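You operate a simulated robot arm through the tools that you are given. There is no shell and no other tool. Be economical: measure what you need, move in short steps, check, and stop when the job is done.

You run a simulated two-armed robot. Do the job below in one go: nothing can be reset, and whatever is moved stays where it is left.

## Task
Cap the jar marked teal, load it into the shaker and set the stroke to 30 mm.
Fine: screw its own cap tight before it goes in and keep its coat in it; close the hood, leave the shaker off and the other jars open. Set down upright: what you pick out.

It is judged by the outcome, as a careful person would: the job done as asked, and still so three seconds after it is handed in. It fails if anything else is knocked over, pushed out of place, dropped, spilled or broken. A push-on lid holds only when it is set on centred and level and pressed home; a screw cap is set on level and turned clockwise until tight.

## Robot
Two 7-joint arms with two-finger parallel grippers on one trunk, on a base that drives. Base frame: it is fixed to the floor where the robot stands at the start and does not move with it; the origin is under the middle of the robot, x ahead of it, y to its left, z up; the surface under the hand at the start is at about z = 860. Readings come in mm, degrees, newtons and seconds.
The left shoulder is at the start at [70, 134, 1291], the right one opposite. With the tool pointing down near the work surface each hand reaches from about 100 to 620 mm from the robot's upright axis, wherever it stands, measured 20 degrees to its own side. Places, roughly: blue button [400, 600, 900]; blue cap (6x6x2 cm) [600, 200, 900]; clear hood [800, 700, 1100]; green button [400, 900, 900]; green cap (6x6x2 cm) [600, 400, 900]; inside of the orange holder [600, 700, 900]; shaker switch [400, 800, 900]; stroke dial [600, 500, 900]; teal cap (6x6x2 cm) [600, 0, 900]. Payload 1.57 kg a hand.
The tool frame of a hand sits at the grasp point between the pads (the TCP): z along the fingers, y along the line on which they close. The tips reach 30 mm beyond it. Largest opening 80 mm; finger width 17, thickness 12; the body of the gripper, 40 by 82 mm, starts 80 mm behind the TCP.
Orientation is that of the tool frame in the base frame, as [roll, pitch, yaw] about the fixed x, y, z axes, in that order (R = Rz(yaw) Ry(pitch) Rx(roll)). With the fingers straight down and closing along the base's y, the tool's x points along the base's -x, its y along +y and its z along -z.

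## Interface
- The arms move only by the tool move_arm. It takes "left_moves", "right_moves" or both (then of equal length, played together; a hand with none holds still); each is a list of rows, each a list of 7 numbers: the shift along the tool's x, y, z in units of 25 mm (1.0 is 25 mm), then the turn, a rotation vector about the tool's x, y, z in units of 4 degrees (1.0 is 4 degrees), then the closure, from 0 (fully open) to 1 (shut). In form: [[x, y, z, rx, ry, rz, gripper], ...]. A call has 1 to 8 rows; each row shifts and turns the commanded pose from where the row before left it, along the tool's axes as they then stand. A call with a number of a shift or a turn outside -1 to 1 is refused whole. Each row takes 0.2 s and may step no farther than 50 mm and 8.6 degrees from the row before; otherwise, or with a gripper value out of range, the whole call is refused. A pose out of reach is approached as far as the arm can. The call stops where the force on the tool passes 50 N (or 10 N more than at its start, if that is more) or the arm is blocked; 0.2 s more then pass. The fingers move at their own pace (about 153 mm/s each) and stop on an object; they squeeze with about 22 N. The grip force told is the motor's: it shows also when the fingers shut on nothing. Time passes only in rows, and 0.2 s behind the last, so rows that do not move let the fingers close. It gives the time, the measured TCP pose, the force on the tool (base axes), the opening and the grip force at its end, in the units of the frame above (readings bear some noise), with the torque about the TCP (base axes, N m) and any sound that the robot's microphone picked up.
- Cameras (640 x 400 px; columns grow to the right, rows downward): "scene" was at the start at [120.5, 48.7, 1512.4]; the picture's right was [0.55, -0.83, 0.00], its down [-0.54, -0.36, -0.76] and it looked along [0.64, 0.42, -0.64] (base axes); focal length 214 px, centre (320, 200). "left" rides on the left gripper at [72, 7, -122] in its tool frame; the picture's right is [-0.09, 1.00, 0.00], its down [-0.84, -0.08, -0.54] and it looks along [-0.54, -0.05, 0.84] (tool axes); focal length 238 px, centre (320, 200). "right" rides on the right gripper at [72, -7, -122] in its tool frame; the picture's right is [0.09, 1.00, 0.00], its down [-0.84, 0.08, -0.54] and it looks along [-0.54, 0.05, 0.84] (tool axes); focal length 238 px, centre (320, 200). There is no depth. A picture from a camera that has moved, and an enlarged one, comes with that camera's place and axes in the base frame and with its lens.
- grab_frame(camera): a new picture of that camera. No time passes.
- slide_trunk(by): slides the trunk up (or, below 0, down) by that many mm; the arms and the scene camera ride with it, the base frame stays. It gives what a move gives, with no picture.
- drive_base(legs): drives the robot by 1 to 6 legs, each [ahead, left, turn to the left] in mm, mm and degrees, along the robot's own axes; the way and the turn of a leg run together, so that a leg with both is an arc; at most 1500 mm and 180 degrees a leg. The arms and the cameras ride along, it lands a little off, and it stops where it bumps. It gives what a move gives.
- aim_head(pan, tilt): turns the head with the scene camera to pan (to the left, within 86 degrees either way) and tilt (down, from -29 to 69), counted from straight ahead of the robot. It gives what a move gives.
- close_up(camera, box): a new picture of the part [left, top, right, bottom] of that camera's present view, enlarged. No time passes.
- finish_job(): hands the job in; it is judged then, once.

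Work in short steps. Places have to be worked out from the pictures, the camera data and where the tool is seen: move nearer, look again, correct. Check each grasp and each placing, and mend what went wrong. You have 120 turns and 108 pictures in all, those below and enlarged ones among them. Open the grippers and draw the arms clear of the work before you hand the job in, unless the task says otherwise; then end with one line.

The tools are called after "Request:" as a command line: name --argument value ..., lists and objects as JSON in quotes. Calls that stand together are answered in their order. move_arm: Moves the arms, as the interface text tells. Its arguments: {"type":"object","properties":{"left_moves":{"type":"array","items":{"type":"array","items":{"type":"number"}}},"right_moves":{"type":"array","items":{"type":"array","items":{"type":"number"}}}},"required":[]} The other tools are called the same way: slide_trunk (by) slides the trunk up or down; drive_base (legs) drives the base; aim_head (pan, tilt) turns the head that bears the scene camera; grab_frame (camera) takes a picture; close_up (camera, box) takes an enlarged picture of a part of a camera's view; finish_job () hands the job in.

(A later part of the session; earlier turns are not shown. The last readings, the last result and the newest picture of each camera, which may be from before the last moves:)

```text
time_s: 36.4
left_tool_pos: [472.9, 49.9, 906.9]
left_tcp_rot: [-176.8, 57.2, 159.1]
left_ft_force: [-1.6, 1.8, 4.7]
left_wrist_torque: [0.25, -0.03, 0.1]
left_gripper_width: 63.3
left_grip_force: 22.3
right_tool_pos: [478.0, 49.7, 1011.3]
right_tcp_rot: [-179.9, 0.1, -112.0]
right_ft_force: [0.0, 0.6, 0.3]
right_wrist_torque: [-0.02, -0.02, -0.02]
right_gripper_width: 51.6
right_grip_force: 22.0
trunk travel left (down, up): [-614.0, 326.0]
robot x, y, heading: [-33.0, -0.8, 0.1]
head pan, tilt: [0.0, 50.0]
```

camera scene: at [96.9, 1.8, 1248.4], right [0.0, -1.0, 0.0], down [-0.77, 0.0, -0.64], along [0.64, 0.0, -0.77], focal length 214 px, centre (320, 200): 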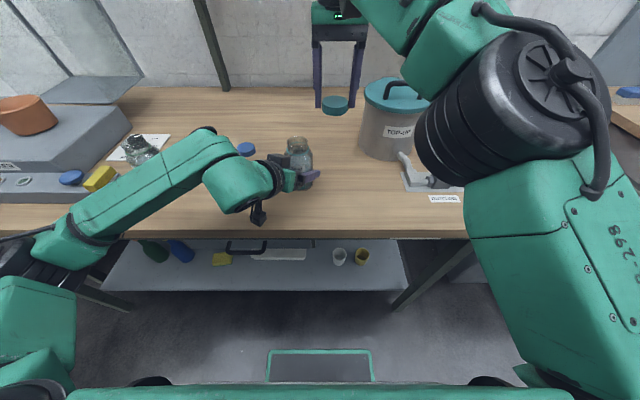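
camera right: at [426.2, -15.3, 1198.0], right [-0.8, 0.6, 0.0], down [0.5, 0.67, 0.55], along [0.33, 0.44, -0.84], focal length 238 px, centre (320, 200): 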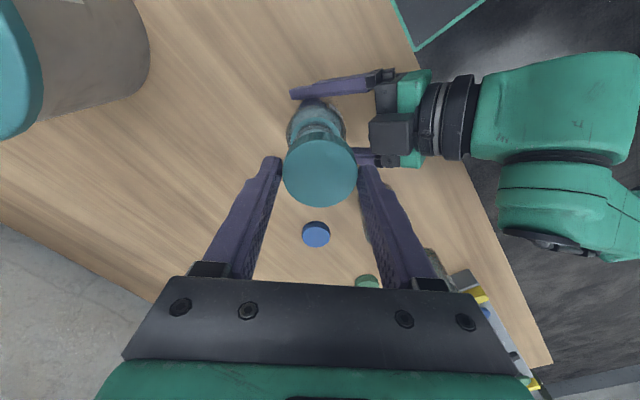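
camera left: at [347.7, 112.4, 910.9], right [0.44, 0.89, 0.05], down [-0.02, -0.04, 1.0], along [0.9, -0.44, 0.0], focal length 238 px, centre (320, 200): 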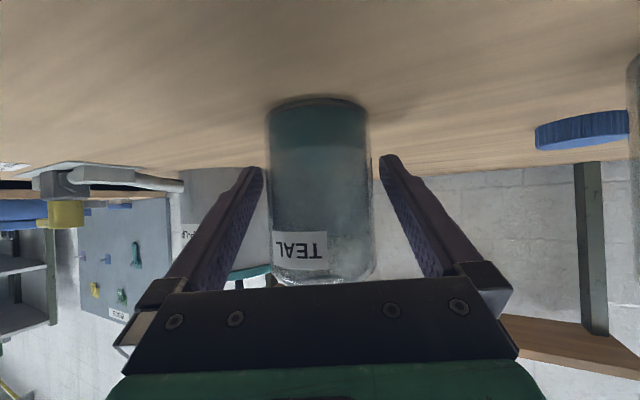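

No contact yet; continuing in 2.5 mm steps.

Request:
move_arm --right_moves '[[0, 0, 0.1, 0, 0, 0, 1], [0, 0, 0, 0, 0, 0, 1]]'

Request:
move_arm --right_moves '[[0, 0, 0.08, 0, 0, 0, 1], [0, 0, 0, 0, 0, 0, 1]]'

Request:
close_up --camera "scene" --box '[280, 110, 340, 170]'

```text
time_s: 37.0
left_tool_pos: [473.9, 49.7, 905.5]
left_tcp_rot: [-176.9, 57.2, 159.1]
left_ft_force: [-1.0, 1.5, 4.8]
left_wrist_torque: [0.22, -0.02, 0.03]
left_gripper_width: 63.4
left_grip_force: 22.0
right_tool_pos: [478.7, 49.3, 1009.2]
right_tcp_rot: [-179.9, 0.0, -111.9]
right_ft_force: [-0.2, 0.9, 0.0]
right_wrist_torque: [0.0, -0.01, -0.01]
right_gripper_width: 51.5
right_grip_force: 22.0
trunk travel left (down, up): [-614.0, 326.0]
robot x, y, heading: [-28.2, 1.8, 0.3]
head pan, tilt: [0.0, 50.0]
```

```text
time_s: 37.6
left_tool_pos: [472.6, 50.4, 907.5]
left_tcp_rot: [-176.8, 57.2, 159.1]
left_ft_force: [-1.1, 1.3, 5.6]
left_wrist_torque: [0.22, -0.04, 0.08]
left_gripper_width: 63.2
left_grip_force: 21.8
right_tool_pos: [479.4, 49.3, 1006.8]
right_tcp_rot: [-179.9, 0.1, -112.1]
right_ft_force: [-0.3, 0.1, -0.1]
right_wrist_torque: [0.01, 0.02, 0.0]
right_gripper_width: 51.6
right_grip_force: 22.0
trunk travel left (down, up): [-614.0, 326.0]
robot x, y, heading: [-31.3, -0.7, -0.2]
head pan, tilt: [0.0, 50.0]
```

```text
6.67 times, centred on (310, 140) of scene
camera zoom: at [95.4, 2.1, 1248.6], right [0.0, -1.0, 0.0], down [-0.77, 0.0, -0.64], along [0.64, 0.0, -0.77], focal length 1430 px, centre (387, 600)
```

zoom: 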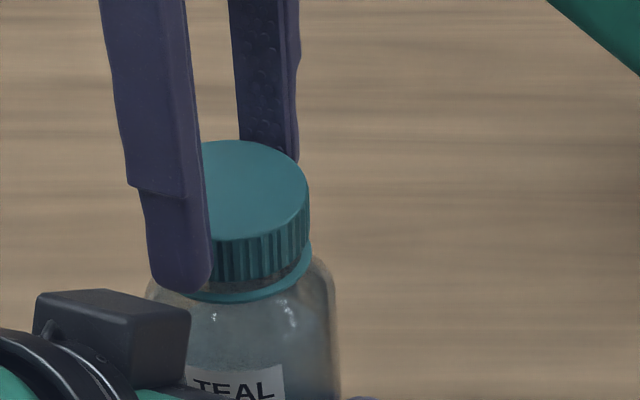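

The cap is now over the neck with no side force. I'll go a little further to contact.

Request:
move_arm --right_moves '[[0, 0, 0.06, 0, 0, 0, 1], [0, 0, 0, 0, 0, 0, 1]]'

Request:
move_arm --right_moves '[[0, 0, 0.06, 0, 0, 0, 1], [0, 0, 0, 0, 0, 0, 1]]'

```text
time_s: 38.2
left_tool_pos: [472.7, 48.5, 906.4]
left_tcp_rot: [-176.9, 57.2, 159.2]
left_ft_force: [-0.6, 1.9, 4.4]
left_wrist_torque: [0.25, -0.29, 0.04]
left_gripper_width: 63.2
left_grip_force: 22.0
right_tool_pos: [477.5, 49.6, 1005.0]
right_tcp_rot: [-179.9, 0.1, -112.0]
right_ft_force: [-1.2, -2.0, 2.0]
right_wrist_torque: [-0.21, 0.32, -0.01]
right_gripper_width: 51.3
right_grip_force: 21.8
trunk travel left (down, up): [-614.0, 326.0]
robot x, y, heading: [-28.4, -1.2, 0.1]
head pan, tilt: [0.0, 50.0]
```

```text
time_s: 38.8
left_tool_pos: [474.2, 50.0, 906.7]
left_tcp_rot: [-176.9, 57.1, 159.0]
left_ft_force: [4.4, 3.0, 1.7]
left_wrist_torque: [0.14, -0.26, -0.01]
left_gripper_width: 63.3
left_grip_force: 21.3
right_tool_pos: [478.3, 49.1, 1005.1]
right_tcp_rot: [-179.8, 0.0, -112.0]
right_ft_force: [-1.6, -2.7, 11.0]
right_wrist_torque: [-0.07, 0.2, -0.01]
right_gripper_width: 51.3
right_grip_force: 21.6
trunk travel left (down, up): [-614.0, 326.0]
robot x, y, heading: [-28.1, -0.4, 0.1]
head pan, tilt: [0.0, 50.0]
```

Contact at 11 N, seated level. Now I turn clockwise (rz +) and watch the torque about z.

Request:
move_arm --right_moves '[[0, 0, 0.003, 0, 0, 1, 1], [0, 0, 0.003, 0, 0, 1, 1], [0, 0, 0.003, 0, 0, 1, 1], [0, 0, 0.003, 0, 0, 1, 1], [0, 0, 0.003, 0, 0, 1, 1], [0, 0, 0.003, 0, 0, 1, 1], [0, 0, 0.003, 0, 0, 1, 1], [0, 0, 0.003, 0, 0, 1, 1]]'

Request:
move_arm --right_moves '[[0, 0, 0.003, 0, 0, 1, 1], [0, 0, 0.003, 0, 0, 1, 1], [0, 0, 0.003, 0, 0, 1, 1], [0, 0, 0.003, 0, 0, 1, 1], [0, 0, 0.003, 0, 0, 1, 1], [0, 0, 0.003, 0, 0, 1, 1], [0, 0, 0.003, 0, 0, 1, 1], [0, 0, 0.003, 0, 0, 1, 1]]'

Request:
close_up --camera "scene" --box '[280, 110, 340, 170]'

```text
time_s: 40.6
left_tool_pos: [473.7, 49.3, 906.7]
left_tcp_rot: [-176.9, 57.2, 159.0]
left_ft_force: [10.1, 4.0, -1.2]
left_wrist_torque: [0.54, -0.2, -0.12]
left_gripper_width: 62.9
left_grip_force: 22.4
right_tool_pos: [478.3, 49.6, 1004.0]
right_tcp_rot: [-179.9, 0.1, -144.1]
right_ft_force: [-2.6, -1.0, 25.6]
right_wrist_torque: [-0.12, -0.07, 0.0]
right_gripper_width: 51.2
right_grip_force: 21.4
trunk travel left (down, up): [-614.0, 326.0]
robot x, y, heading: [-28.3, 2.6, -0.3]
head pan, tilt: [0.0, 50.0]
```

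```text
time_s: 42.4
left_tool_pos: [473.4, 49.4, 906.4]
left_tcp_rot: [-176.9, 57.2, 158.9]
left_ft_force: [2.4, 7.1, -2.4]
left_wrist_torque: [0.48, -0.45, -0.03]
left_gripper_width: 63.0
left_grip_force: 22.0
right_tool_pos: [478.6, 49.7, 1001.7]
right_tcp_rot: [-179.9, 0.3, -176.1]
right_ft_force: [2.8, -4.5, 24.8]
right_wrist_torque: [-0.35, -0.22, 0.04]
right_gripper_width: 51.6
right_grip_force: 22.1
trunk travel left (down, up): [-614.0, 326.0]
robot x, y, heading: [-32.1, 0.7, 0.1]
head pan, tilt: [0.0, 50.0]
```

```text
6.67 times, centred on (310, 140) of scene
camera zoom: at [94.6, 2.1, 1248.7], right [0.0, -1.0, 0.0], down [-0.77, 0.0, -0.64], along [0.64, 0.0, -0.77], focal length 1430 px, centre (387, 600)
```

zoom: 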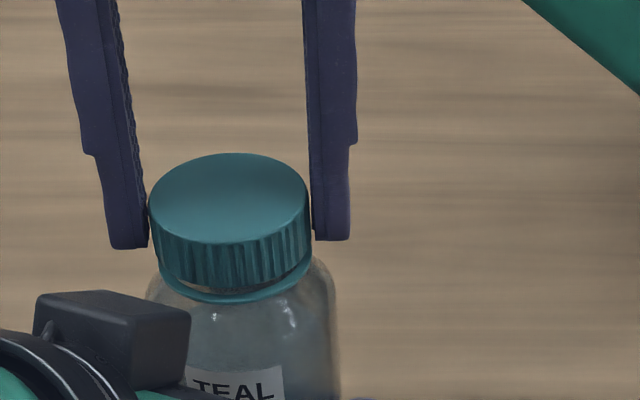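

The cap sits level and is being drawn down. Continuing clockwise.

Request:
move_arm --right_moves '[[0, 0, 0.003, 0, 0, 1, 1], [0, 0, 0.003, 0, 0, 1, 1], [0, 0, 0.003, 0, 0, 1, 1], [0, 0, 0.003, 0, 0, 1, 1], [0, 0, 0.003, 0, 0, 1, 1], [0, 0, 0.003, 0, 0, 1, 1], [0, 0, 0.003, 0, 0, 1, 1], [0, 0, 0.003, 0, 0, 1, 1]]'

Request:
move_arm --right_moves '[[0, 0, 0.003, 0, 0, 1, 1], [0, 0, 0.003, 0, 0, 1, 1], [0, 0, 0.003, 0, 0, 1, 1], [0, 0, 0.003, 0, 0, 1, 1], [0, 0, 0.003, 0, 0, 1, 1], [0, 0, 0.003, 0, 0, 1, 1], [0, 0, 0.003, 0, 0, 1, 1], [0, 0, 0.003, 0, 0, 1, 1]]'

```text
time_s: 44.2
left_tool_pos: [472.3, 50.2, 906.8]
left_tcp_rot: [-176.9, 57.3, 159.0]
left_ft_force: [-8.2, 10.4, -1.3]
left_wrist_torque: [0.08, -0.32, 0.14]
left_gripper_width: 62.8
left_grip_force: 22.1
right_tool_pos: [476.8, 49.8, 1001.8]
right_tcp_rot: [179.9, 0.2, 151.8]
right_ft_force: [5.6, -8.6, 15.5]
right_wrist_torque: [-0.58, -0.24, -0.02]
right_gripper_width: 51.8
right_grip_force: 21.7
trunk travel left (down, up): [-614.0, 326.0]
robot x, y, heading: [-28.8, 0.6, -0.1]
head pan, tilt: [0.0, 50.0]
```

```text
time_s: 46.0
left_tool_pos: [472.3, 49.4, 906.2]
left_tcp_rot: [-177.0, 57.2, 159.1]
left_ft_force: [-4.0, 12.0, -0.6]
left_wrist_torque: [-0.34, -0.01, 0.12]
left_gripper_width: 63.2
left_grip_force: 22.3
right_tool_pos: [478.5, 49.7, 1002.4]
right_tcp_rot: [179.8, 0.1, 119.9]
right_ft_force: [1.1, -11.0, 10.8]
right_wrist_torque: [-0.49, -0.08, 0.05]
right_gripper_width: 51.8
right_grip_force: 21.9
trunk travel left (down, up): [-614.0, 326.0]
robot x, y, heading: [-29.1, 1.9, -0.0]
head pan, tilt: [0.0, 50.0]
```

Side force has grown to 11 N, so the turn is slightly eccentric. I'll ease the hand about 1.2 mm toward −y, then look before continuing.

Request:
move_arm --right_moves '[[-0.042, -0.024, 0, 0, 0, 0, 1], [0, 0, 0, 0, 0, 0, 1]]'

Request:
close_up --camera "scene" --box '[280, 110, 340, 170]'

Request:
grab_frame --camera "right"

```text
time_s: 46.6
left_tool_pos: [472.2, 49.3, 906.0]
left_tcp_rot: [-176.9, 57.2, 159.0]
left_ft_force: [-0.2, 4.5, -0.6]
left_wrist_torque: [0.13, 0.14, 0.08]
left_gripper_width: 63.2
left_grip_force: 21.8
right_tool_pos: [477.2, 49.0, 1000.4]
right_tcp_rot: [179.8, 0.0, 120.1]
right_ft_force: [-2.6, -3.2, 10.9]
right_wrist_torque: [-0.18, 0.13, -0.02]
right_gripper_width: 51.9
right_grip_force: 22.5
trunk travel left (down, up): [-614.0, 326.0]
robot x, y, heading: [-24.8, 1.8, 0.2]
head pan, tilt: [0.0, 50.0]
```

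```text
6.67 times, centred on (310, 140) of scene
camera zoom: at [94.9, 2.2, 1248.7], right [0.0, -1.0, 0.0], down [-0.77, 0.0, -0.64], along [0.64, 0.0, -0.77], focal length 1430 px, centre (387, 600)
```

zoom: 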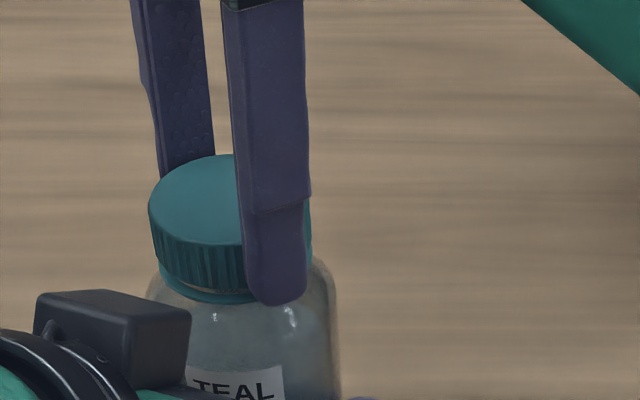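

```text
76 pictures are left
camera right: at [436.6, 107.6, 1124.4], right [0.82, 0.58, 0.0], down [0.48, -0.69, 0.54], along [0.32, -0.44, -0.84], focal length 238 px, centre (320, 200)
```

right: 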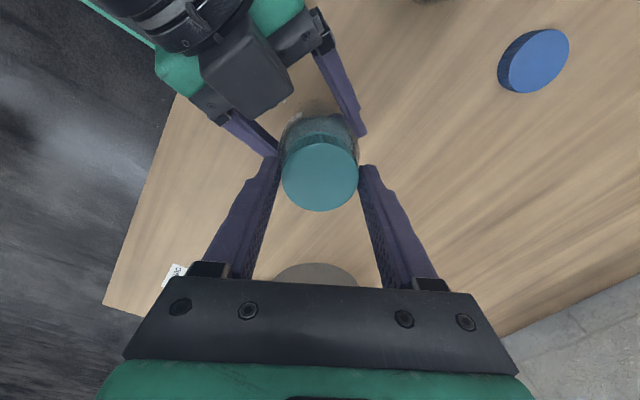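

Side force is relieved. Continuing clockwise.

Request:
move_arm --right_moves '[[0, 0, 0.003, 0, 0, 1, 1], [0, 0, 0.003, 0, 0, 1, 1], [0, 0, 0.003, 0, 0, 1, 1], [0, 0, 0.003, 0, 0, 1, 1], [0, 0, 0.003, 0, 0, 1, 1], [0, 0, 0.003, 0, 0, 1, 1], [0, 0, 0.003, 0, 0, 1, 1], [0, 0, 0.003, 0, 0, 1, 1]]'

Request:
move_arm --right_moves '[[0, 0, 0.003, 0, 0, 1, 1], [0, 0, 0.003, 0, 0, 1, 1], [0, 0, 0.003, 0, 0, 1, 1], [0, 0, 0.003, 0, 0, 1, 1], [0, 0, 0.003, 0, 0, 1, 1], [0, 0, 0.003, 0, 0, 1, 1], [0, 0, 0.003, 0, 0, 1, 1], [0, 0, 0.003, 0, 0, 1, 1]]'

```text
time_s: 48.4
left_tool_pos: [472.5, 48.6, 907.9]
left_tcp_rot: [-176.9, 57.2, 159.0]
left_ft_force: [4.3, -4.0, 0.0]
left_wrist_torque: [0.8, -0.05, 0.0]
left_gripper_width: 63.2
left_grip_force: 21.6
right_tool_pos: [478.6, 49.1, 1000.3]
right_tcp_rot: [179.8, -0.1, 87.9]
right_ft_force: [-3.8, 5.3, 14.5]
right_wrist_torque: [0.07, 0.13, -0.02]
right_gripper_width: 51.8
right_grip_force: 21.6
trunk travel left (down, up): [-614.0, 326.0]
robot x, y, heading: [-27.7, 3.1, 0.0]
head pan, tilt: [0.0, 50.0]
```

```text
time_s: 50.0
left_tool_pos: [471.2, 49.7, 910.4]
left_tcp_rot: [-177.1, 57.6, 158.8]
left_ft_force: [-3.1, 1.0, 4.9]
left_wrist_torque: [0.16, -0.74, -0.06]
left_gripper_width: 62.8
left_grip_force: 22.2
right_tool_pos: [489.7, 40.0, 991.0]
right_tcp_rot: [-179.8, -0.2, 63.5]
right_ft_force: [-3.4, 1.2, 20.0]
right_wrist_torque: [0.01, 0.73, 0.07]
right_gripper_width: 52.7
right_grip_force: 21.5
right hand out of reach, approached as far as the arm can: row 6, 7
trunk travel left (down, up): [-614.0, 326.0]
robot x, y, heading: [-30.4, 1.1, -0.0]
head pan, tilt: [0.0, 50.0]
stopped in row 7 (right hand): the force on the tool passed its limit at 76 N (the readings are from after the stop); the commanded pose is now the measured one
```

The right wrist hit its limit near yaw 63° and the hand lurched sideways. Let me look at the state.

Request:
close_up --camera "scene" --box '[260, 90, 360, 190]'

Request:
grab_frame --camera "left"

```text
4.00 times, centred on (310, 140) of scene
camera zoom: at [91.6, 2.3, 1249.1], right [0.0, -1.0, 0.0], down [-0.76, 0.0, -0.65], along [0.65, 0.0, -0.76], focal length 858 px, centre (360, 440)
```

zoom: 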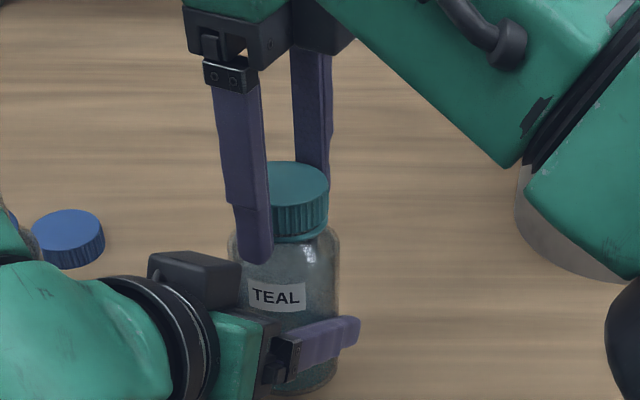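

```text
74 pictures are left
camera left: at [344.2, 113.2, 914.0], right [0.44, 0.9, 0.05], down [-0.03, -0.04, 1.0], along [0.9, -0.44, 0.01], focal length 238 px, centre (320, 200)
```

left: 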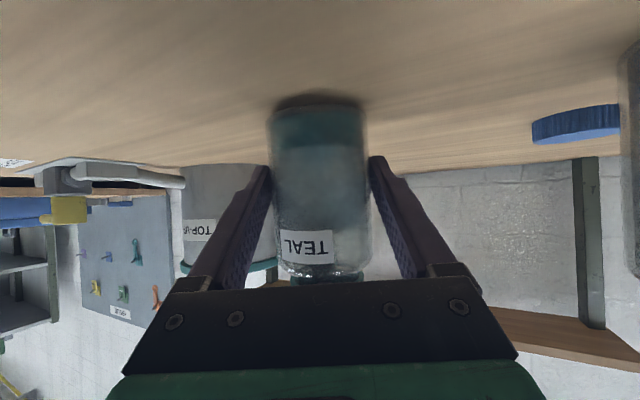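

The jar is still upright in the left hand with the cap on it. I'll release the cap, and lift the right hand clear before re-gripping.

Request:
move_arm --right_moves '[[0, 0, 0, 0, 0, 0, 0.7], [0, 0, 0, 0, 0, 0, 0.1], [0, 0, 0, 0, 0, 0, 0], [0, 0, 0, 0, 0, 0, 0]]'

Request:
move_arm --right_moves '[[0, 0, -1, 0, 0, 0, 0], [0, 0, -1, 0, 0, 0, 0], [0, 0, 0, 0, 0, -1, 0], [0, 0, 0, 0, 0, -1, 0], [0, 0, 0, 0, 0, -1, 0], [0, 0, 0, 0, 0, -1, 0], [0, 0, 0, 0, 0, -1, 0], [0, 0, 0, 0, 0, -1, 0]]'

Request:
close_up --camera "scene" --box '[260, 90, 360, 190]'

Request:
grab_frame --camera "left"

```text
time_s: 51.0
left_tool_pos: [474.1, 49.6, 908.0]
left_tcp_rot: [-177.0, 57.3, 159.1]
left_ft_force: [1.5, 1.9, 12.2]
left_wrist_torque: [-0.01, -0.58, 0.1]
left_gripper_width: 62.7
left_grip_force: 22.3
right_tool_pos: [492.6, 40.0, 986.9]
right_tcp_rot: [-179.6, -0.1, 63.3]
right_ft_force: [-0.1, 0.1, -0.4]
right_wrist_torque: [-0.01, 0.0, 0.0]
right_gripper_width: 80.0
right_grip_force: 0.0
trunk travel left (down, up): [-614.0, 326.0]
robot x, y, heading: [-27.5, -2.0, 0.1]
head pan, tilt: [0.0, 50.0]
```

```text
time_s: 52.8
left_tool_pos: [473.0, 50.3, 906.2]
left_tcp_rot: [-177.0, 57.2, 159.2]
left_ft_force: [-1.5, 1.1, 4.2]
left_wrist_torque: [0.07, -0.14, 0.05]
left_gripper_width: 62.2
left_grip_force: 21.6
right_tool_pos: [492.8, 39.9, 1028.0]
right_tcp_rot: [-179.7, -0.1, 87.3]
right_ft_force: [-0.2, -0.1, 0.4]
right_wrist_torque: [0.01, 0.02, 0.02]
right_gripper_width: 79.7
right_grip_force: 0.1
right hand out of reach, approached as far as the arm can: row 2
trunk travel left (down, up): [-614.0, 326.0]
robot x, y, heading: [-29.6, -1.6, -0.1]
head pan, tilt: [0.0, 50.0]
```

```text
4.00 times, centred on (310, 140) of scene
camera zoom: at [95.3, 2.4, 1248.6], right [0.0, -1.0, 0.0], down [-0.77, 0.0, -0.64], along [0.64, 0.0, -0.77], focal length 858 px, centre (360, 440)
```

zoom: 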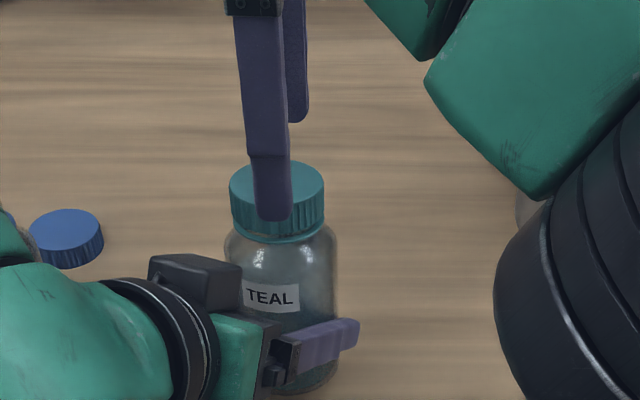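

```text
72 pictures are left
camera left: at [346.5, 113.2, 911.6], right [0.44, 0.9, 0.05], down [-0.02, -0.04, 1.0], along [0.9, -0.44, 0.0], focal length 238 px, centre (320, 200)
```

left: 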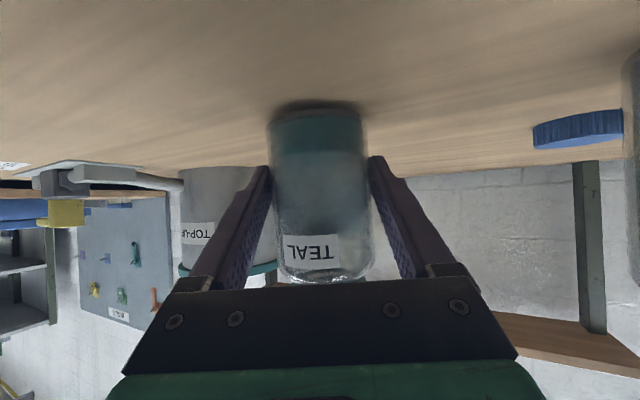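

The cap is on and level with the jar, but the jar tilted a few degrees in the left grip. I'll centre the right hand above it and unwind, and open/re-close the left fingers so the jar settles flat.

Request:
move_arm --right_moves '[[0.16, -0.33, 0, 0, 0, 0, 0], [0.16, -0.33, 0, 0, 0, 0, 0], [0, 0, 0, 0, 0, -1, 0], [0, 0, 0, 0, 0, -1, 0], [0, 0, 0, 0, 0, -1, 0], [0, 0, 0, 0, 0, -1, 0], [0, 0, 0, 0, 0, -1, 0], [0, 0, 0, 0, 0, -1, 0]]' --left_moves '[[0, 0, 0, 0, 0, 0, 0.15], [0, 0, 0, 0, 0, 0, 0.1], [0, 0, 0, 0, 0, 0, 0.1], [0, 0, 0, 0, 0, 0, 0.1], [0, 0, 0, 0, 0, 0, 0.1], [0, 0, 0, 0, 0, 0, 0.1], [0, 0, 0, 0, 0, 0, 0.1], [0, 0, 0, 0, 0, 0, 0.1]]'

Request:
move_arm --right_moves '[[0, 0, 0, 0, 0, -1, 0], [0, 0, 0, 0, 0, -1, 0], [0, 0, 0, 0, 0, -1, 0], [0, 0, 0, 0, 0, -1, 0], [0, 0, 0, 0, 0, -1, 0], [0, 0, 0, 0, 0, -1, 0], [0, 0, 0, 0, 0, -1, 0], [0, 0, 0, 0, 0, -1, 0]]'

Request:
grab_frame --camera "left"

```text
time_s: 54.6
left_tool_pos: [473.4, 49.8, 906.3]
left_tcp_rot: [-176.9, 57.1, 159.1]
left_ft_force: [-0.2, 0.7, 0.3]
left_wrist_torque: [-0.01, 0.01, 0.03]
left_gripper_width: 72.0
left_grip_force: 0.0
right_tool_pos: [476.2, 47.6, 1028.2]
right_tcp_rot: [-179.7, -0.4, 111.4]
right_ft_force: [-0.9, 0.4, 0.1]
right_wrist_torque: [-0.02, -0.03, 0.0]
right_gripper_width: 79.9
right_grip_force: 0.1
trunk travel left (down, up): [-614.0, 326.0]
robot x, y, heading: [-27.7, -1.1, 0.1]
head pan, tilt: [0.0, 50.0]
```

```text
time_s: 56.4
left_tool_pos: [474.4, 50.2, 907.1]
left_tcp_rot: [-176.9, 57.1, 159.1]
left_ft_force: [-0.1, 0.9, 0.0]
left_wrist_torque: [-0.02, -0.01, -0.01]
left_gripper_width: 72.1
left_grip_force: 0.0
right_tool_pos: [477.3, 47.8, 1028.0]
right_tcp_rot: [-179.9, -0.3, 143.3]
right_ft_force: [-0.6, 0.0, -0.5]
right_wrist_torque: [-0.02, 0.04, 0.0]
right_gripper_width: 80.0
right_grip_force: 0.1
trunk travel left (down, up): [-614.0, 326.0]
robot x, y, heading: [-28.9, 3.3, -0.2]
head pan, tilt: [0.0, 50.0]
```

```text
71 pictures are left
camera left: at [347.6, 113.0, 911.3], right [0.44, 0.9, 0.05], down [-0.02, -0.04, 1.0], along [0.9, -0.44, 0.0], focal length 238 px, centre (320, 200)
```

left: 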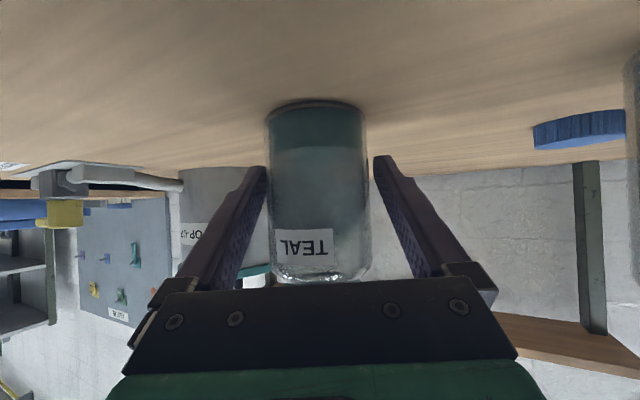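

The jar has settled upright. I'll re-close the left hand, continue unwinding the right hand counter-clockwise above the cap.

Request:
move_arm --right_moves '[[0, 0, 0, 0, 0, -1, 0], [0, 0, 0, 0, 0, -1, 0], [0, 0, 0, 0, 0, -1, 0], [0, 0, 0, 0, 0, -1, 0], [0, 0, 0, 0, 0, -1, 0], [0, 0, 0, 0, 0, -1, 0], [0, 0, 0, 0, 0, -1, 0], [0, 0, 0, 0, 0, -1, 0]]' --left_moves '[[0, 0, 0, 0, 0, 0, 0.15], [0, 0, 0, 0, 0, 0, 0.2], [0, 0, 0, 0, 0, 0, 1], [0, 0, 0, 0, 0, 0, 1], [0, 0, 0, 0, 0, 0, 1], [0, 0, 0, 0, 0, 0, 1], [0, 0, 0, 0, 0, 0, 1], [0, 0, 0, 0, 0, 0, 1]]'

Request:
move_arm --right_moves '[[0, 0, 0, 0, 0, -1, 0], [0, 0, 0, 0, 0, -1, 0], [0, 0, 0, 0, 0, -1, 0], [0, 0, 0, 0, 0, -1, 0], [0, 0, 0, 0, 0, -1, 0], [0, 0, 0, 0, 0, -1, 0], [0, 0, 0, 0, 0, -1, 0], [0, 0, 0, 0, 0, -1, 0]]'

Request:
close_up --camera "right" --box '[240, 80, 400, 230]'

Request:
close_up --camera "scene" --box '[280, 110, 340, 170]'

```text
time_s: 58.2
left_tool_pos: [475.3, 48.7, 906.4]
left_tcp_rot: [-177.0, 57.2, 159.1]
left_ft_force: [2.0, 0.3, 3.4]
left_wrist_torque: [0.16, -0.16, -0.02]
left_gripper_width: 62.5
left_grip_force: 21.8
right_tool_pos: [476.9, 47.3, 1028.8]
right_tcp_rot: [179.7, -0.4, 175.4]
right_ft_force: [1.1, -1.1, -0.8]
right_wrist_torque: [0.0, 0.02, 0.0]
right_gripper_width: 79.9
right_grip_force: 0.1
trunk travel left (down, up): [-614.0, 326.0]
robot x, y, heading: [-30.9, -1.5, 0.2]
head pan, tilt: [0.0, 50.0]
```

```text
time_s: 60.0
left_tool_pos: [475.1, 49.8, 906.1]
left_tcp_rot: [-176.9, 57.2, 159.1]
left_ft_force: [2.4, 0.4, 3.8]
left_wrist_torque: [0.18, -0.21, -0.03]
left_gripper_width: 62.2
left_grip_force: 21.9
right_tool_pos: [477.4, 47.2, 1029.0]
right_tcp_rot: [179.6, -0.3, -152.5]
right_ft_force: [-0.4, 0.3, 0.6]
right_wrist_torque: [0.01, -0.01, 0.0]
right_gripper_width: 80.0
right_grip_force: 0.0
trunk travel left (down, up): [-614.0, 326.0]
robot x, y, heading: [-28.9, -0.5, 0.3]
head pan, tilt: [0.0, 50.0]
```

```text
2.67 times, centred on (320, 155) of right
camera zoom: at [417.3, 7.7, 1152.5], right [-0.54, 0.84, 0.01], down [0.71, 0.45, 0.54], along [0.45, 0.3, -0.84], focal length 636 px, centre (320, 320)
```

zoom: 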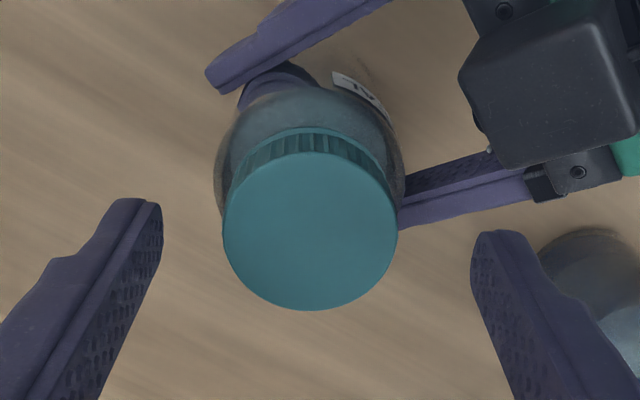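

```text
6.67 times, centred on (310, 140) of scene
camera zoom: at [96.4, 2.0, 1248.5], right [0.0, -1.0, 0.0], down [-0.77, 0.0, -0.64], along [0.64, 0.0, -0.77], focal length 1430 px, centre (387, 600)
```

zoom: 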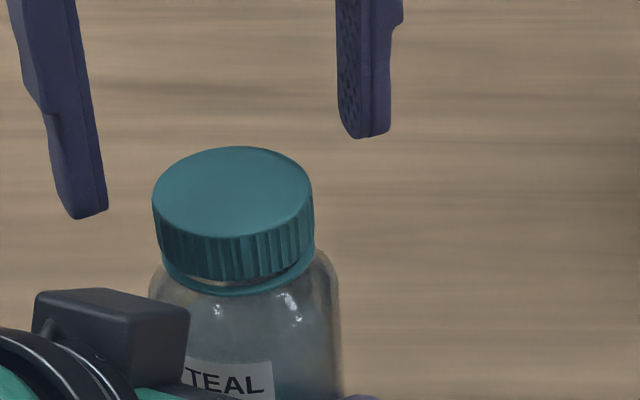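

The cap is on but a small gap to the ring remains, so it isn't tight yet. Cap centre is now about (482.5, 48.7). I'll unwind a bit more, centre over it, then descend and re-grip.

Request:
move_arm --right_moves '[[0, 0, 0, 0, 0, -1, 0], [0, 0, 0, 0, 0, -1, 0], [0, 0, 0, 0, 0, -1, 0], [0, 0, 0, 0, 0, -1, 0], [0, 0, 0, 0, 0, -1, 0], [0, 0, 0, 0, 0, -1, 0], [0, 0, 0, 0, 0, -1, 0], [0, 0, 0, 0, 0, -1, 0]]'

Request:
move_arm --right_moves '[[-0.147, -0.146, 0, 0, 0, 0, 0], [0, 0, 0.56, 0, 0, 0, 0], [0, 0, 0.56, 0, 0, 0, 0], [0, 0, 0, 0, 0, 0, 0]]'

Request:
grab_frame --camera "right"

```text
time_s: 61.8
left_tool_pos: [475.2, 49.6, 906.9]
left_tcp_rot: [-176.9, 57.2, 159.1]
left_ft_force: [1.5, 1.3, 5.7]
left_wrist_torque: [0.23, -0.23, -0.05]
left_gripper_width: 62.5
left_grip_force: 22.3
right_tool_pos: [476.6, 47.9, 1028.7]
right_tcp_rot: [179.5, 0.0, -120.6]
right_ft_force: [0.8, 0.5, 0.1]
right_wrist_torque: [-0.02, 0.0, 0.01]
right_gripper_width: 80.0
right_grip_force: 0.0
trunk travel left (down, up): [-614.0, 326.0]
robot x, y, heading: [-31.4, 2.7, -0.3]
head pan, tilt: [0.0, 50.0]
```

```text
time_s: 62.8
left_tool_pos: [474.2, 50.6, 906.0]
left_tcp_rot: [-176.9, 57.2, 159.1]
left_ft_force: [0.2, 0.9, 5.6]
left_wrist_torque: [0.25, -0.16, -0.02]
left_gripper_width: 62.3
left_grip_force: 22.2
right_tool_pos: [481.0, 49.8, 1001.2]
right_tcp_rot: [179.6, 0.0, -120.7]
right_ft_force: [-0.9, -0.2, 1.0]
right_wrist_torque: [-0.03, 0.01, -0.03]
right_gripper_width: 80.1
right_grip_force: 0.0
trunk travel left (down, up): [-614.0, 326.0]
robot x, y, heading: [-30.0, 0.5, 0.1]
head pan, tilt: [0.0, 50.0]
```

```text
68 pictures are left
camera right: at [452.1, -16.7, 1123.7], right [-0.9, 0.43, 0.01], down [0.36, 0.76, 0.54], along [0.23, 0.49, -0.84], focal length 238 px, centre (320, 200)
```

right: 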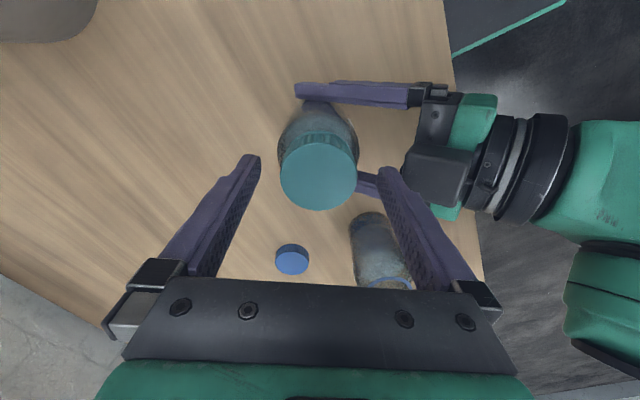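

Well centred. Closing on the cap and turning clockwise again.

Request:
move_arm --right_moves '[[0, 0, 0, 0, 0, 0, 0.4], [0, 0, 0, 0, 0, 0, 1], [0, 0, 0, 0, 0, 0, 1]]'

Request:
move_arm --right_moves '[[0, 0, 0.003, 0, 0, 1, 1], [0, 0, 0.003, 0, 0, 1, 1], [0, 0, 0.003, 0, 0, 1, 1], [0, 0, 0.003, 0, 0, 1, 1], [0, 0, 0.003, 0, 0, 1, 1], [0, 0, 0.003, 0, 0, 1, 1], [0, 0, 0.003, 0, 0, 1, 1], [0, 0, 0.003, 0, 0, 1, 1]]'

Request:
move_arm --right_moves '[[0, 0, 0.003, 0, 0, 1, 1], [0, 0, 0.003, 0, 0, 1, 1], [0, 0, 0.003, 0, 0, 1, 1], [0, 0, 0.003, 0, 0, 1, 1], [0, 0, 0.003, 0, 0, 1, 1], [0, 0, 0.003, 0, 0, 1, 1], [0, 0, 0.003, 0, 0, 1, 1], [0, 0, 0.003, 0, 0, 1, 1]]'

Request:
close_up --camera "scene" --box '[280, 110, 340, 170]'

```text
time_s: 63.6
left_tool_pos: [473.8, 50.9, 907.1]
left_tcp_rot: [-176.9, 57.2, 159.0]
left_ft_force: [-7.6, 4.8, 6.0]
left_wrist_torque: [0.09, -0.51, 0.0]
left_gripper_width: 62.4
left_grip_force: 21.9
right_tool_pos: [481.4, 49.9, 1000.0]
right_tcp_rot: [179.6, -0.1, -120.7]
right_ft_force: [6.8, -1.6, -0.9]
right_wrist_torque: [-0.11, -0.25, 0.01]
right_gripper_width: 51.9
right_grip_force: 21.6
trunk travel left (down, up): [-614.0, 326.0]
robot x, y, heading: [-32.8, 1.7, -0.1]
head pan, tilt: [0.0, 50.0]
```

```text
time_s: 65.4
left_tool_pos: [473.3, 49.1, 906.8]
left_tcp_rot: [-176.9, 57.2, 159.1]
left_ft_force: [-11.3, 6.3, 3.3]
left_wrist_torque: [-0.02, -0.37, 0.01]
left_gripper_width: 62.4
left_grip_force: 21.6
right_tool_pos: [481.4, 48.7, 1000.1]
right_tcp_rot: [179.7, -0.2, -152.8]
right_ft_force: [12.6, -5.2, 0.9]
right_wrist_torque: [-0.31, -0.85, 0.02]
right_gripper_width: 51.6
right_grip_force: 22.0
trunk travel left (down, up): [-614.0, 326.0]
robot x, y, heading: [-30.7, 4.5, 0.3]
head pan, tilt: [0.0, 50.0]
```

```text
time_s: 67.2
left_tool_pos: [473.8, 49.5, 906.5]
left_tcp_rot: [-177.0, 57.1, 159.1]
left_ft_force: [-9.8, 7.8, -0.2]
left_wrist_torque: [-0.25, -0.32, 0.0]
left_gripper_width: 62.5
left_grip_force: 21.9
right_tool_pos: [481.0, 49.4, 999.2]
right_tcp_rot: [179.9, -0.5, 175.2]
right_ft_force: [8.2, -8.8, 2.9]
right_wrist_torque: [-0.45, -0.55, 0.03]
right_gripper_width: 51.8
right_grip_force: 22.1
trunk travel left (down, up): [-614.0, 326.0]
robot x, y, heading: [-31.9, -1.3, -0.1]
head pan, tilt: [0.0, 50.0]
```

```text
6.67 times, centred on (310, 140) of scene
camera zoom: at [96.0, 1.7, 1248.5], right [0.0, -1.0, 0.0], down [-0.77, 0.0, -0.64], along [0.64, 0.0, -0.77], focal length 1430 px, centre (387, 600)
```

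zoom: 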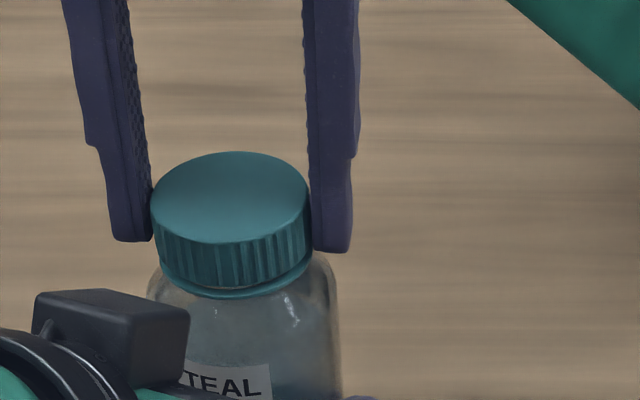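

Turning well; I'll relieve the side force with a small shift (+1.2, −1.2 mm) and keep turning.

Request:
move_arm --right_moves '[[-0.052, -0.044, 0.003, 0, 0, 1, 1], [0, 0, 0.003, 0, 0, 1, 1], [0, 0, 0.003, 0, 0, 1, 1], [0, 0, 0.003, 0, 0, 1, 1], [0, 0, 0.003, 0, 0, 1, 1], [0, 0, 0.003, 0, 0, 1, 1], [0, 0, 0.003, 0, 0, 1, 1], [0, 0, 0.003, 0, 0, 1, 1]]'

Request:
move_arm --right_moves '[[0, 0, 0.003, 0, 0, 1, 1], [0, 0, 0.003, 0, 0, 1, 1], [0, 0, 0.003, 0, 0, 1, 1], [0, 0, 0.003, 0, 0, 1, 1], [0, 0, 0.003, 0, 0, 1, 1], [0, 0, 0.003, 0, 0, 1, 1], [0, 0, 0.003, 0, 0, 1, 1]]'

Request:
close_up --camera "scene" --box '[280, 110, 340, 170]'

Request:
grab_frame --camera "left"

```text
time_s: 69.0
left_tool_pos: [473.7, 50.7, 906.2]
left_tcp_rot: [-176.9, 57.2, 159.0]
left_ft_force: [6.1, 0.7, -1.0]
left_wrist_torque: [0.39, 0.02, -0.39]
left_gripper_width: 62.3
left_grip_force: 21.8
right_tool_pos: [483.7, 48.4, 998.6]
right_tcp_rot: [-179.9, -0.4, 143.2]
right_ft_force: [-5.0, -0.7, 9.4]
right_wrist_torque: [-0.14, 0.27, 0.41]
right_gripper_width: 51.5
right_grip_force: 22.1
trunk travel left (down, up): [-614.0, 326.0]
robot x, y, heading: [-26.7, 2.8, 0.2]
head pan, tilt: [0.0, 50.0]
```

```text
time_s: 70.6
left_tool_pos: [474.5, 50.5, 907.1]
left_tcp_rot: [-177.0, 57.3, 159.2]
left_ft_force: [6.2, 5.2, -0.2]
left_wrist_torque: [0.12, 0.02, -0.36]
left_gripper_width: 63.1
left_grip_force: 22.2
right_tool_pos: [482.1, 49.0, 997.8]
right_tcp_rot: [-179.8, -0.4, 115.3]
right_ft_force: [-6.8, -3.4, 3.1]
right_wrist_torque: [-0.19, 0.49, 0.47]
right_gripper_width: 48.3
right_grip_force: 21.8
trunk travel left (down, up): [-614.0, 326.0]
robot x, y, heading: [-28.5, 0.1, -0.0]
head pan, tilt: [0.0, 50.0]
```

```text
6.67 times, centred on (310, 140) of scene
camera zoom: at [95.9, 2.3, 1248.6], right [0.0, -1.0, 0.0], down [-0.77, 0.0, -0.64], along [0.64, 0.0, -0.77], focal length 1430 px, centre (387, 600)
```

zoom: 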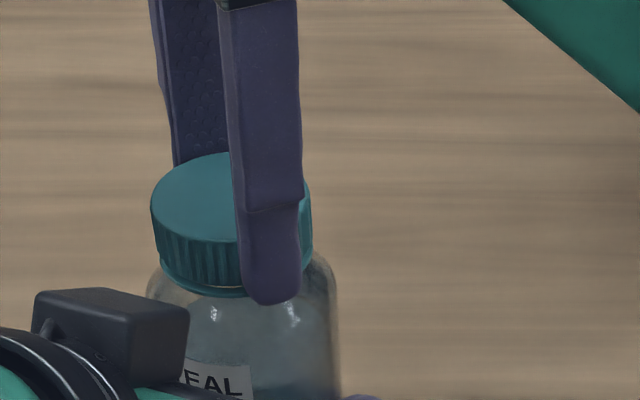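

```text
65 pictures are left
camera left: at [347.1, 113.3, 911.7], right [0.44, 0.9, 0.05], down [-0.02, -0.04, 1.0], along [0.9, -0.44, 0.0], focal length 238 px, centre (320, 200)
```

left: 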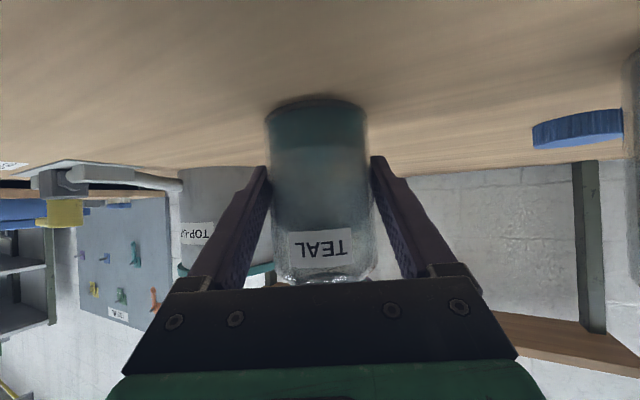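

The z torque rose to 0.45 N·m and the jar itself began to turn in the left grip, so the cap is tight. I'll release the cap and raise the right hand.

Request:
move_arm --right_moves '[[0, 0, 0, 0, 0, 0, 0.5], [0, 0, 0, 0, 0, 0, 0], [0, 0, 0, 0, 0, 0, 0], [0, 0, -0.9, 0, 0, 0, 0], [0, 0, -0.7, 0, 0, 0, 0]]'

Request:
close_up --camera "scene" --box '[280, 110, 340, 170]'

Request:
close_up --camera "right" --box '[240, 80, 400, 230]'

```text
time_s: 71.8
left_tool_pos: [474.5, 49.0, 906.6]
left_tcp_rot: [-176.9, 57.2, 159.1]
left_ft_force: [-1.6, 0.5, 2.8]
left_wrist_torque: [0.07, -0.06, -0.01]
left_gripper_width: 63.2
left_grip_force: 21.4
right_tool_pos: [482.1, 47.6, 1037.9]
right_tcp_rot: [-179.8, -0.3, 115.3]
right_ft_force: [-0.5, -0.5, -0.2]
right_wrist_torque: [0.01, 0.0, -0.01]
right_gripper_width: 80.1
right_grip_force: 0.1
trunk travel left (down, up): [-614.0, 326.0]
robot x, y, heading: [-27.5, -3.8, -0.1]
head pan, tilt: [0.0, 50.0]
```

```text
6.67 times, centred on (310, 140) of scene
camera zoom: at [95.7, 2.4, 1248.5], right [0.0, -1.0, 0.0], down [-0.77, 0.0, -0.64], along [0.64, 0.0, -0.77], focal length 1430 px, centre (387, 600)
```

zoom: 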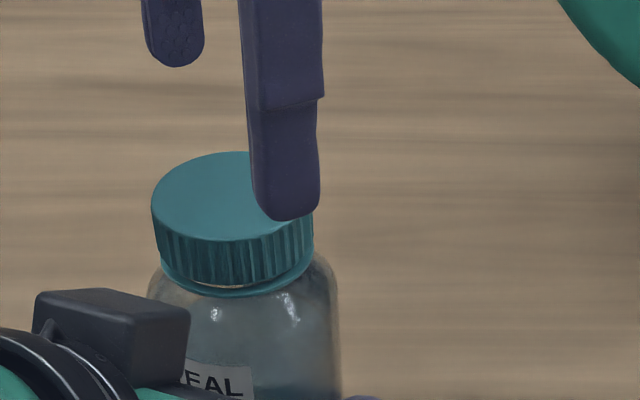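

```text
2.67 times, centred on (320, 155) of right
camera zoom: at [447.0, 108.9, 1162.2], right [0.86, 0.51, 0.0], down [0.43, -0.73, 0.54], along [0.27, -0.46, -0.84], focal length 636 px, centre (320, 320)
```

zoom: 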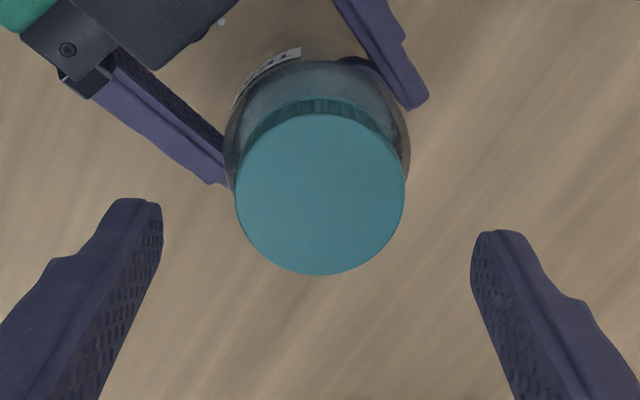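

The cap is seated level just at the ring. I'll release and back out the left hand, and unwind the right hand at the same time.

Request:
move_arm --right_moves '[[0, 0, 0, 0, 0, -1, 0], [0, 0, 0, 0, 0, -1, 0], [0, 0, 0, 0, 0, -1, 0], [0, 0, 0, 0, 0, -1, 0], [0, 0, 0, 0, 0, -1, 0], [0, 0, 0, 0, 0, -1, 0], [0, 0, 0, 0, 0, -1, 0], [0, 0, 0, 0, 0, -1, 0]]' --left_moves '[[0, 0, 0, 0, 0, 0, 0.1], [0, 0, 0, 0, 0, 0, 0], [0, 0, 0, 0, 0, 0, 0], [0, 0, -0.6, 0, 0, 0, 0], [0, 0, -1, 0, 0, 0, 0], [0, 0, -1, 0, 0, 0, 0], [0, 0, -1, 0, 0, 0, 0], [0, 0, -1, 0, 0, 0, 0]]'

Request:
move_arm --right_moves '[[0, 0, 0, 0, 0, -1, 0], [0, 0, 0, 0, 0, -1, 0], [0, 0, 0, 0, 0, -1, 0], [0, 0, 0, 0, 0, -1, 0], [0, 0, 0, 0, 0, -1, 0], [0, 0, 0, 0, 0, -1, 0], [0, 0, 0, 0, 0, -1, 0], [0, 0, 0, 0, 0, -1, 0]]'

Request:
grab_frame --camera "left"

Request:
grab_frame --camera "right"

```text
time_s: 73.6
left_tool_pos: [385.3, 90.2, 968.5]
left_tcp_rot: [-176.9, 57.3, 159.2]
left_ft_force: [0.1, -0.3, -0.5]
left_wrist_torque: [-0.01, 0.02, 0.02]
left_gripper_width: 80.1
left_grip_force: 0.0
right_tool_pos: [482.7, 48.0, 1036.9]
right_tcp_rot: [180.0, -0.5, 147.4]
right_ft_force: [-0.1, 0.0, 0.2]
right_wrist_torque: [0.01, -0.01, 0.02]
right_gripper_width: 80.0
right_grip_force: 0.1
trunk travel left (down, up): [-614.0, 326.0]
robot x, y, heading: [-31.1, 0.8, -0.1]
head pan, tilt: [0.0, 50.0]
```

```text
time_s: 75.4
left_tool_pos: [386.2, 89.8, 970.0]
left_tcp_rot: [-176.9, 57.1, 159.2]
left_ft_force: [-0.1, 0.0, -0.2]
left_wrist_torque: [-0.01, 0.02, 0.01]
left_gripper_width: 80.0
left_grip_force: 0.1
right_tool_pos: [483.8, 47.1, 1037.8]
right_tcp_rot: [179.8, -0.4, 179.4]
right_ft_force: [-0.3, 0.0, 0.8]
right_wrist_torque: [-0.01, -0.04, -0.02]
right_gripper_width: 80.1
right_grip_force: 0.1
trunk travel left (down, up): [-614.0, 326.0]
robot x, y, heading: [-29.7, 0.9, 0.3]
head pan, tilt: [0.0, 50.0]
```

```text
62 pictures are left
camera left: at [259.2, 153.3, 973.8], right [0.44, 0.9, 0.05], down [-0.02, -0.04, 1.0], along [0.9, -0.44, 0.0], focal length 238 px, centre (320, 200)
```

left: 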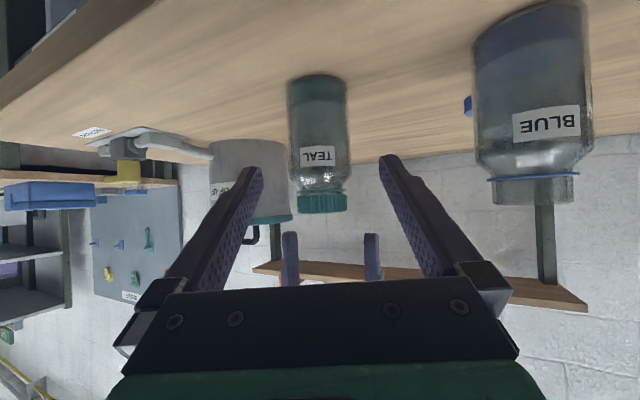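

```text
61 pictures are left
camera right: at [413.1, 40.9, 1161.5], right [-0.08, 1.0, 0.0], down [0.84, 0.07, 0.54], along [0.53, 0.05, -0.84], focal length 238 px, centre (320, 200)
```

right: 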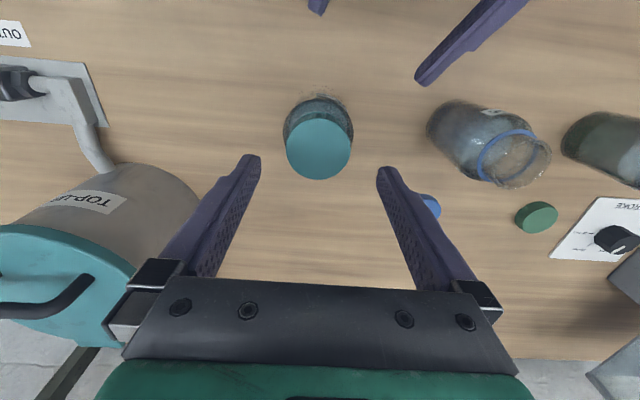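

The jar stands upright, capped, centred about (477, 46). I'll centre the right hand over the cap, lower to z≈984 and grip it deeper for carrying.

Request:
move_arm --right_moves '[[0.26, -0.03, 0, 0, 0, 0, 0], [0, 0, 0.8, 0, 0, 0, 0], [0, 0, 0.8, 0, 0, 0, 0], [0, 0, 0.55, 0, 0, 0, 0], [0, 0, 0, 0, 0, 0, 0.3], [0, 0, 0, 0, 0, 0, 1], [0, 0, 0, 0, 0, 0, 1]]'

Request:
grab_frame --camera "right"

Request:
grab_frame --camera "left"

```text
time_s: 77.0
left_tool_pos: [384.0, 89.9, 970.0]
left_tcp_rot: [-177.0, 57.2, 159.1]
left_ft_force: [0.1, 0.1, 0.1]
left_wrist_torque: [-0.03, 0.01, -0.02]
left_gripper_width: 80.0
left_grip_force: 0.1
right_tool_pos: [475.8, 47.3, 985.0]
right_tcp_rot: [179.7, -0.2, 179.3]
right_ft_force: [5.3, 0.2, 15.3]
right_wrist_torque: [-0.26, -0.29, 0.07]
right_gripper_width: 52.1
right_grip_force: 21.7
trunk travel left (down, up): [-614.0, 326.0]
robot x, y, heading: [-30.0, 0.8, -0.1]
head pan, tilt: [0.0, 50.0]
```

```text
60 pictures are left
camera right: at [405.1, 39.7, 1108.6], right [-0.08, 1.0, 0.01], down [0.84, 0.06, 0.54], along [0.54, 0.05, -0.84], focal length 238 px, centre (320, 200)
```

right: 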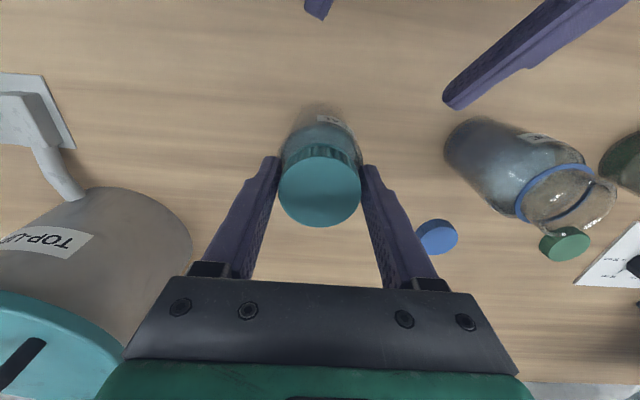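

```text
59 pictures are left
camera left: at [258.4, 153.1, 974.4], right [0.44, 0.9, 0.05], down [-0.02, -0.04, 1.0], along [0.9, -0.44, 0.0], focal length 238 px, centre (320, 200)
```

left: 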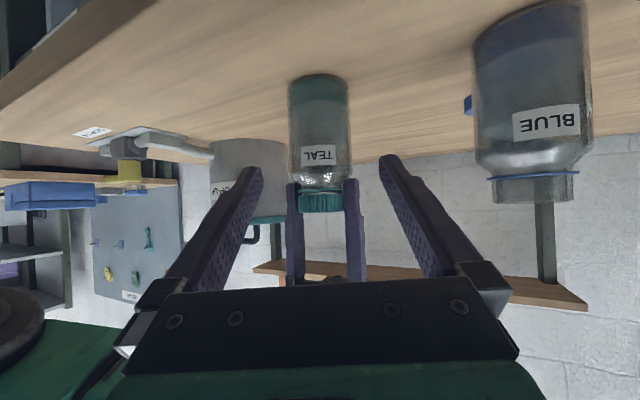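

The cap is gripped. I'll lift everything straight up with the trunk by 220 mm and look.

Request:
slide_trunk --by 220

Request:
grab_frame --camera "right"

Request:
grab_frame --camera "scene"

```text
time_s: 79.3
left_tool_pos: [388.1, 89.3, 1187.6]
left_tcp_rot: [-176.9, 57.1, 159.1]
left_ft_force: [-1.6, 0.5, 0.1]
left_wrist_torque: [0.02, -0.03, 0.04]
left_gripper_width: 80.3
left_grip_force: 0.1
right_tool_pos: [477.3, 47.1, 1203.4]
right_tcp_rot: [179.8, -0.3, 179.4]
right_ft_force: [-0.5, 0.0, -2.8]
right_wrist_torque: [0.0, 0.0, 0.0]
right_gripper_width: 51.3
right_grip_force: 22.1
trunk travel left (down, up): [-834.0, 106.0]
robot x, y, heading: [-31.6, -1.1, -0.1]
head pan, tilt: [0.0, 50.0]
```

```text
58 pictures are left
camera right: at [406.8, 40.3, 1326.9], right [-0.08, 1.0, 0.0], down [0.84, 0.07, 0.54], along [0.53, 0.05, -0.84], focal length 238 px, centre (320, 200)
```

right: 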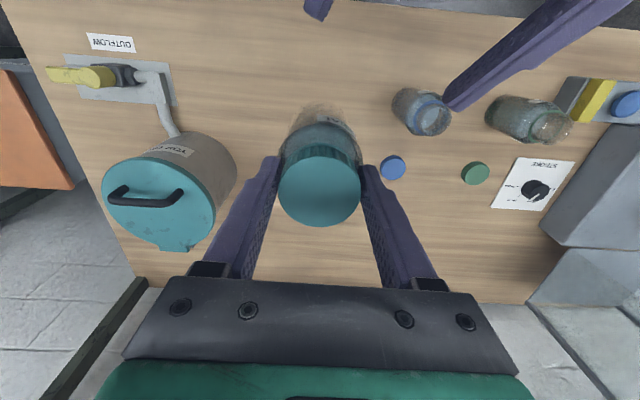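

```text
57 pictures are left
camera scene: at [97.5, 2.1, 1468.3], right [0.0, -1.0, 0.0], down [-0.77, 0.0, -0.64], along [0.64, 0.0, -0.77], focal length 214 px, centre (320, 200)
```

scene: 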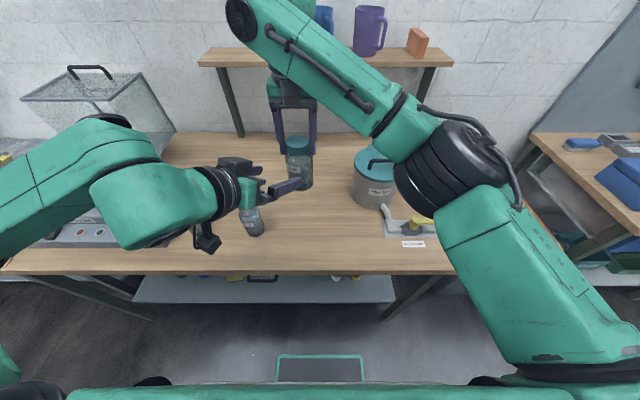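

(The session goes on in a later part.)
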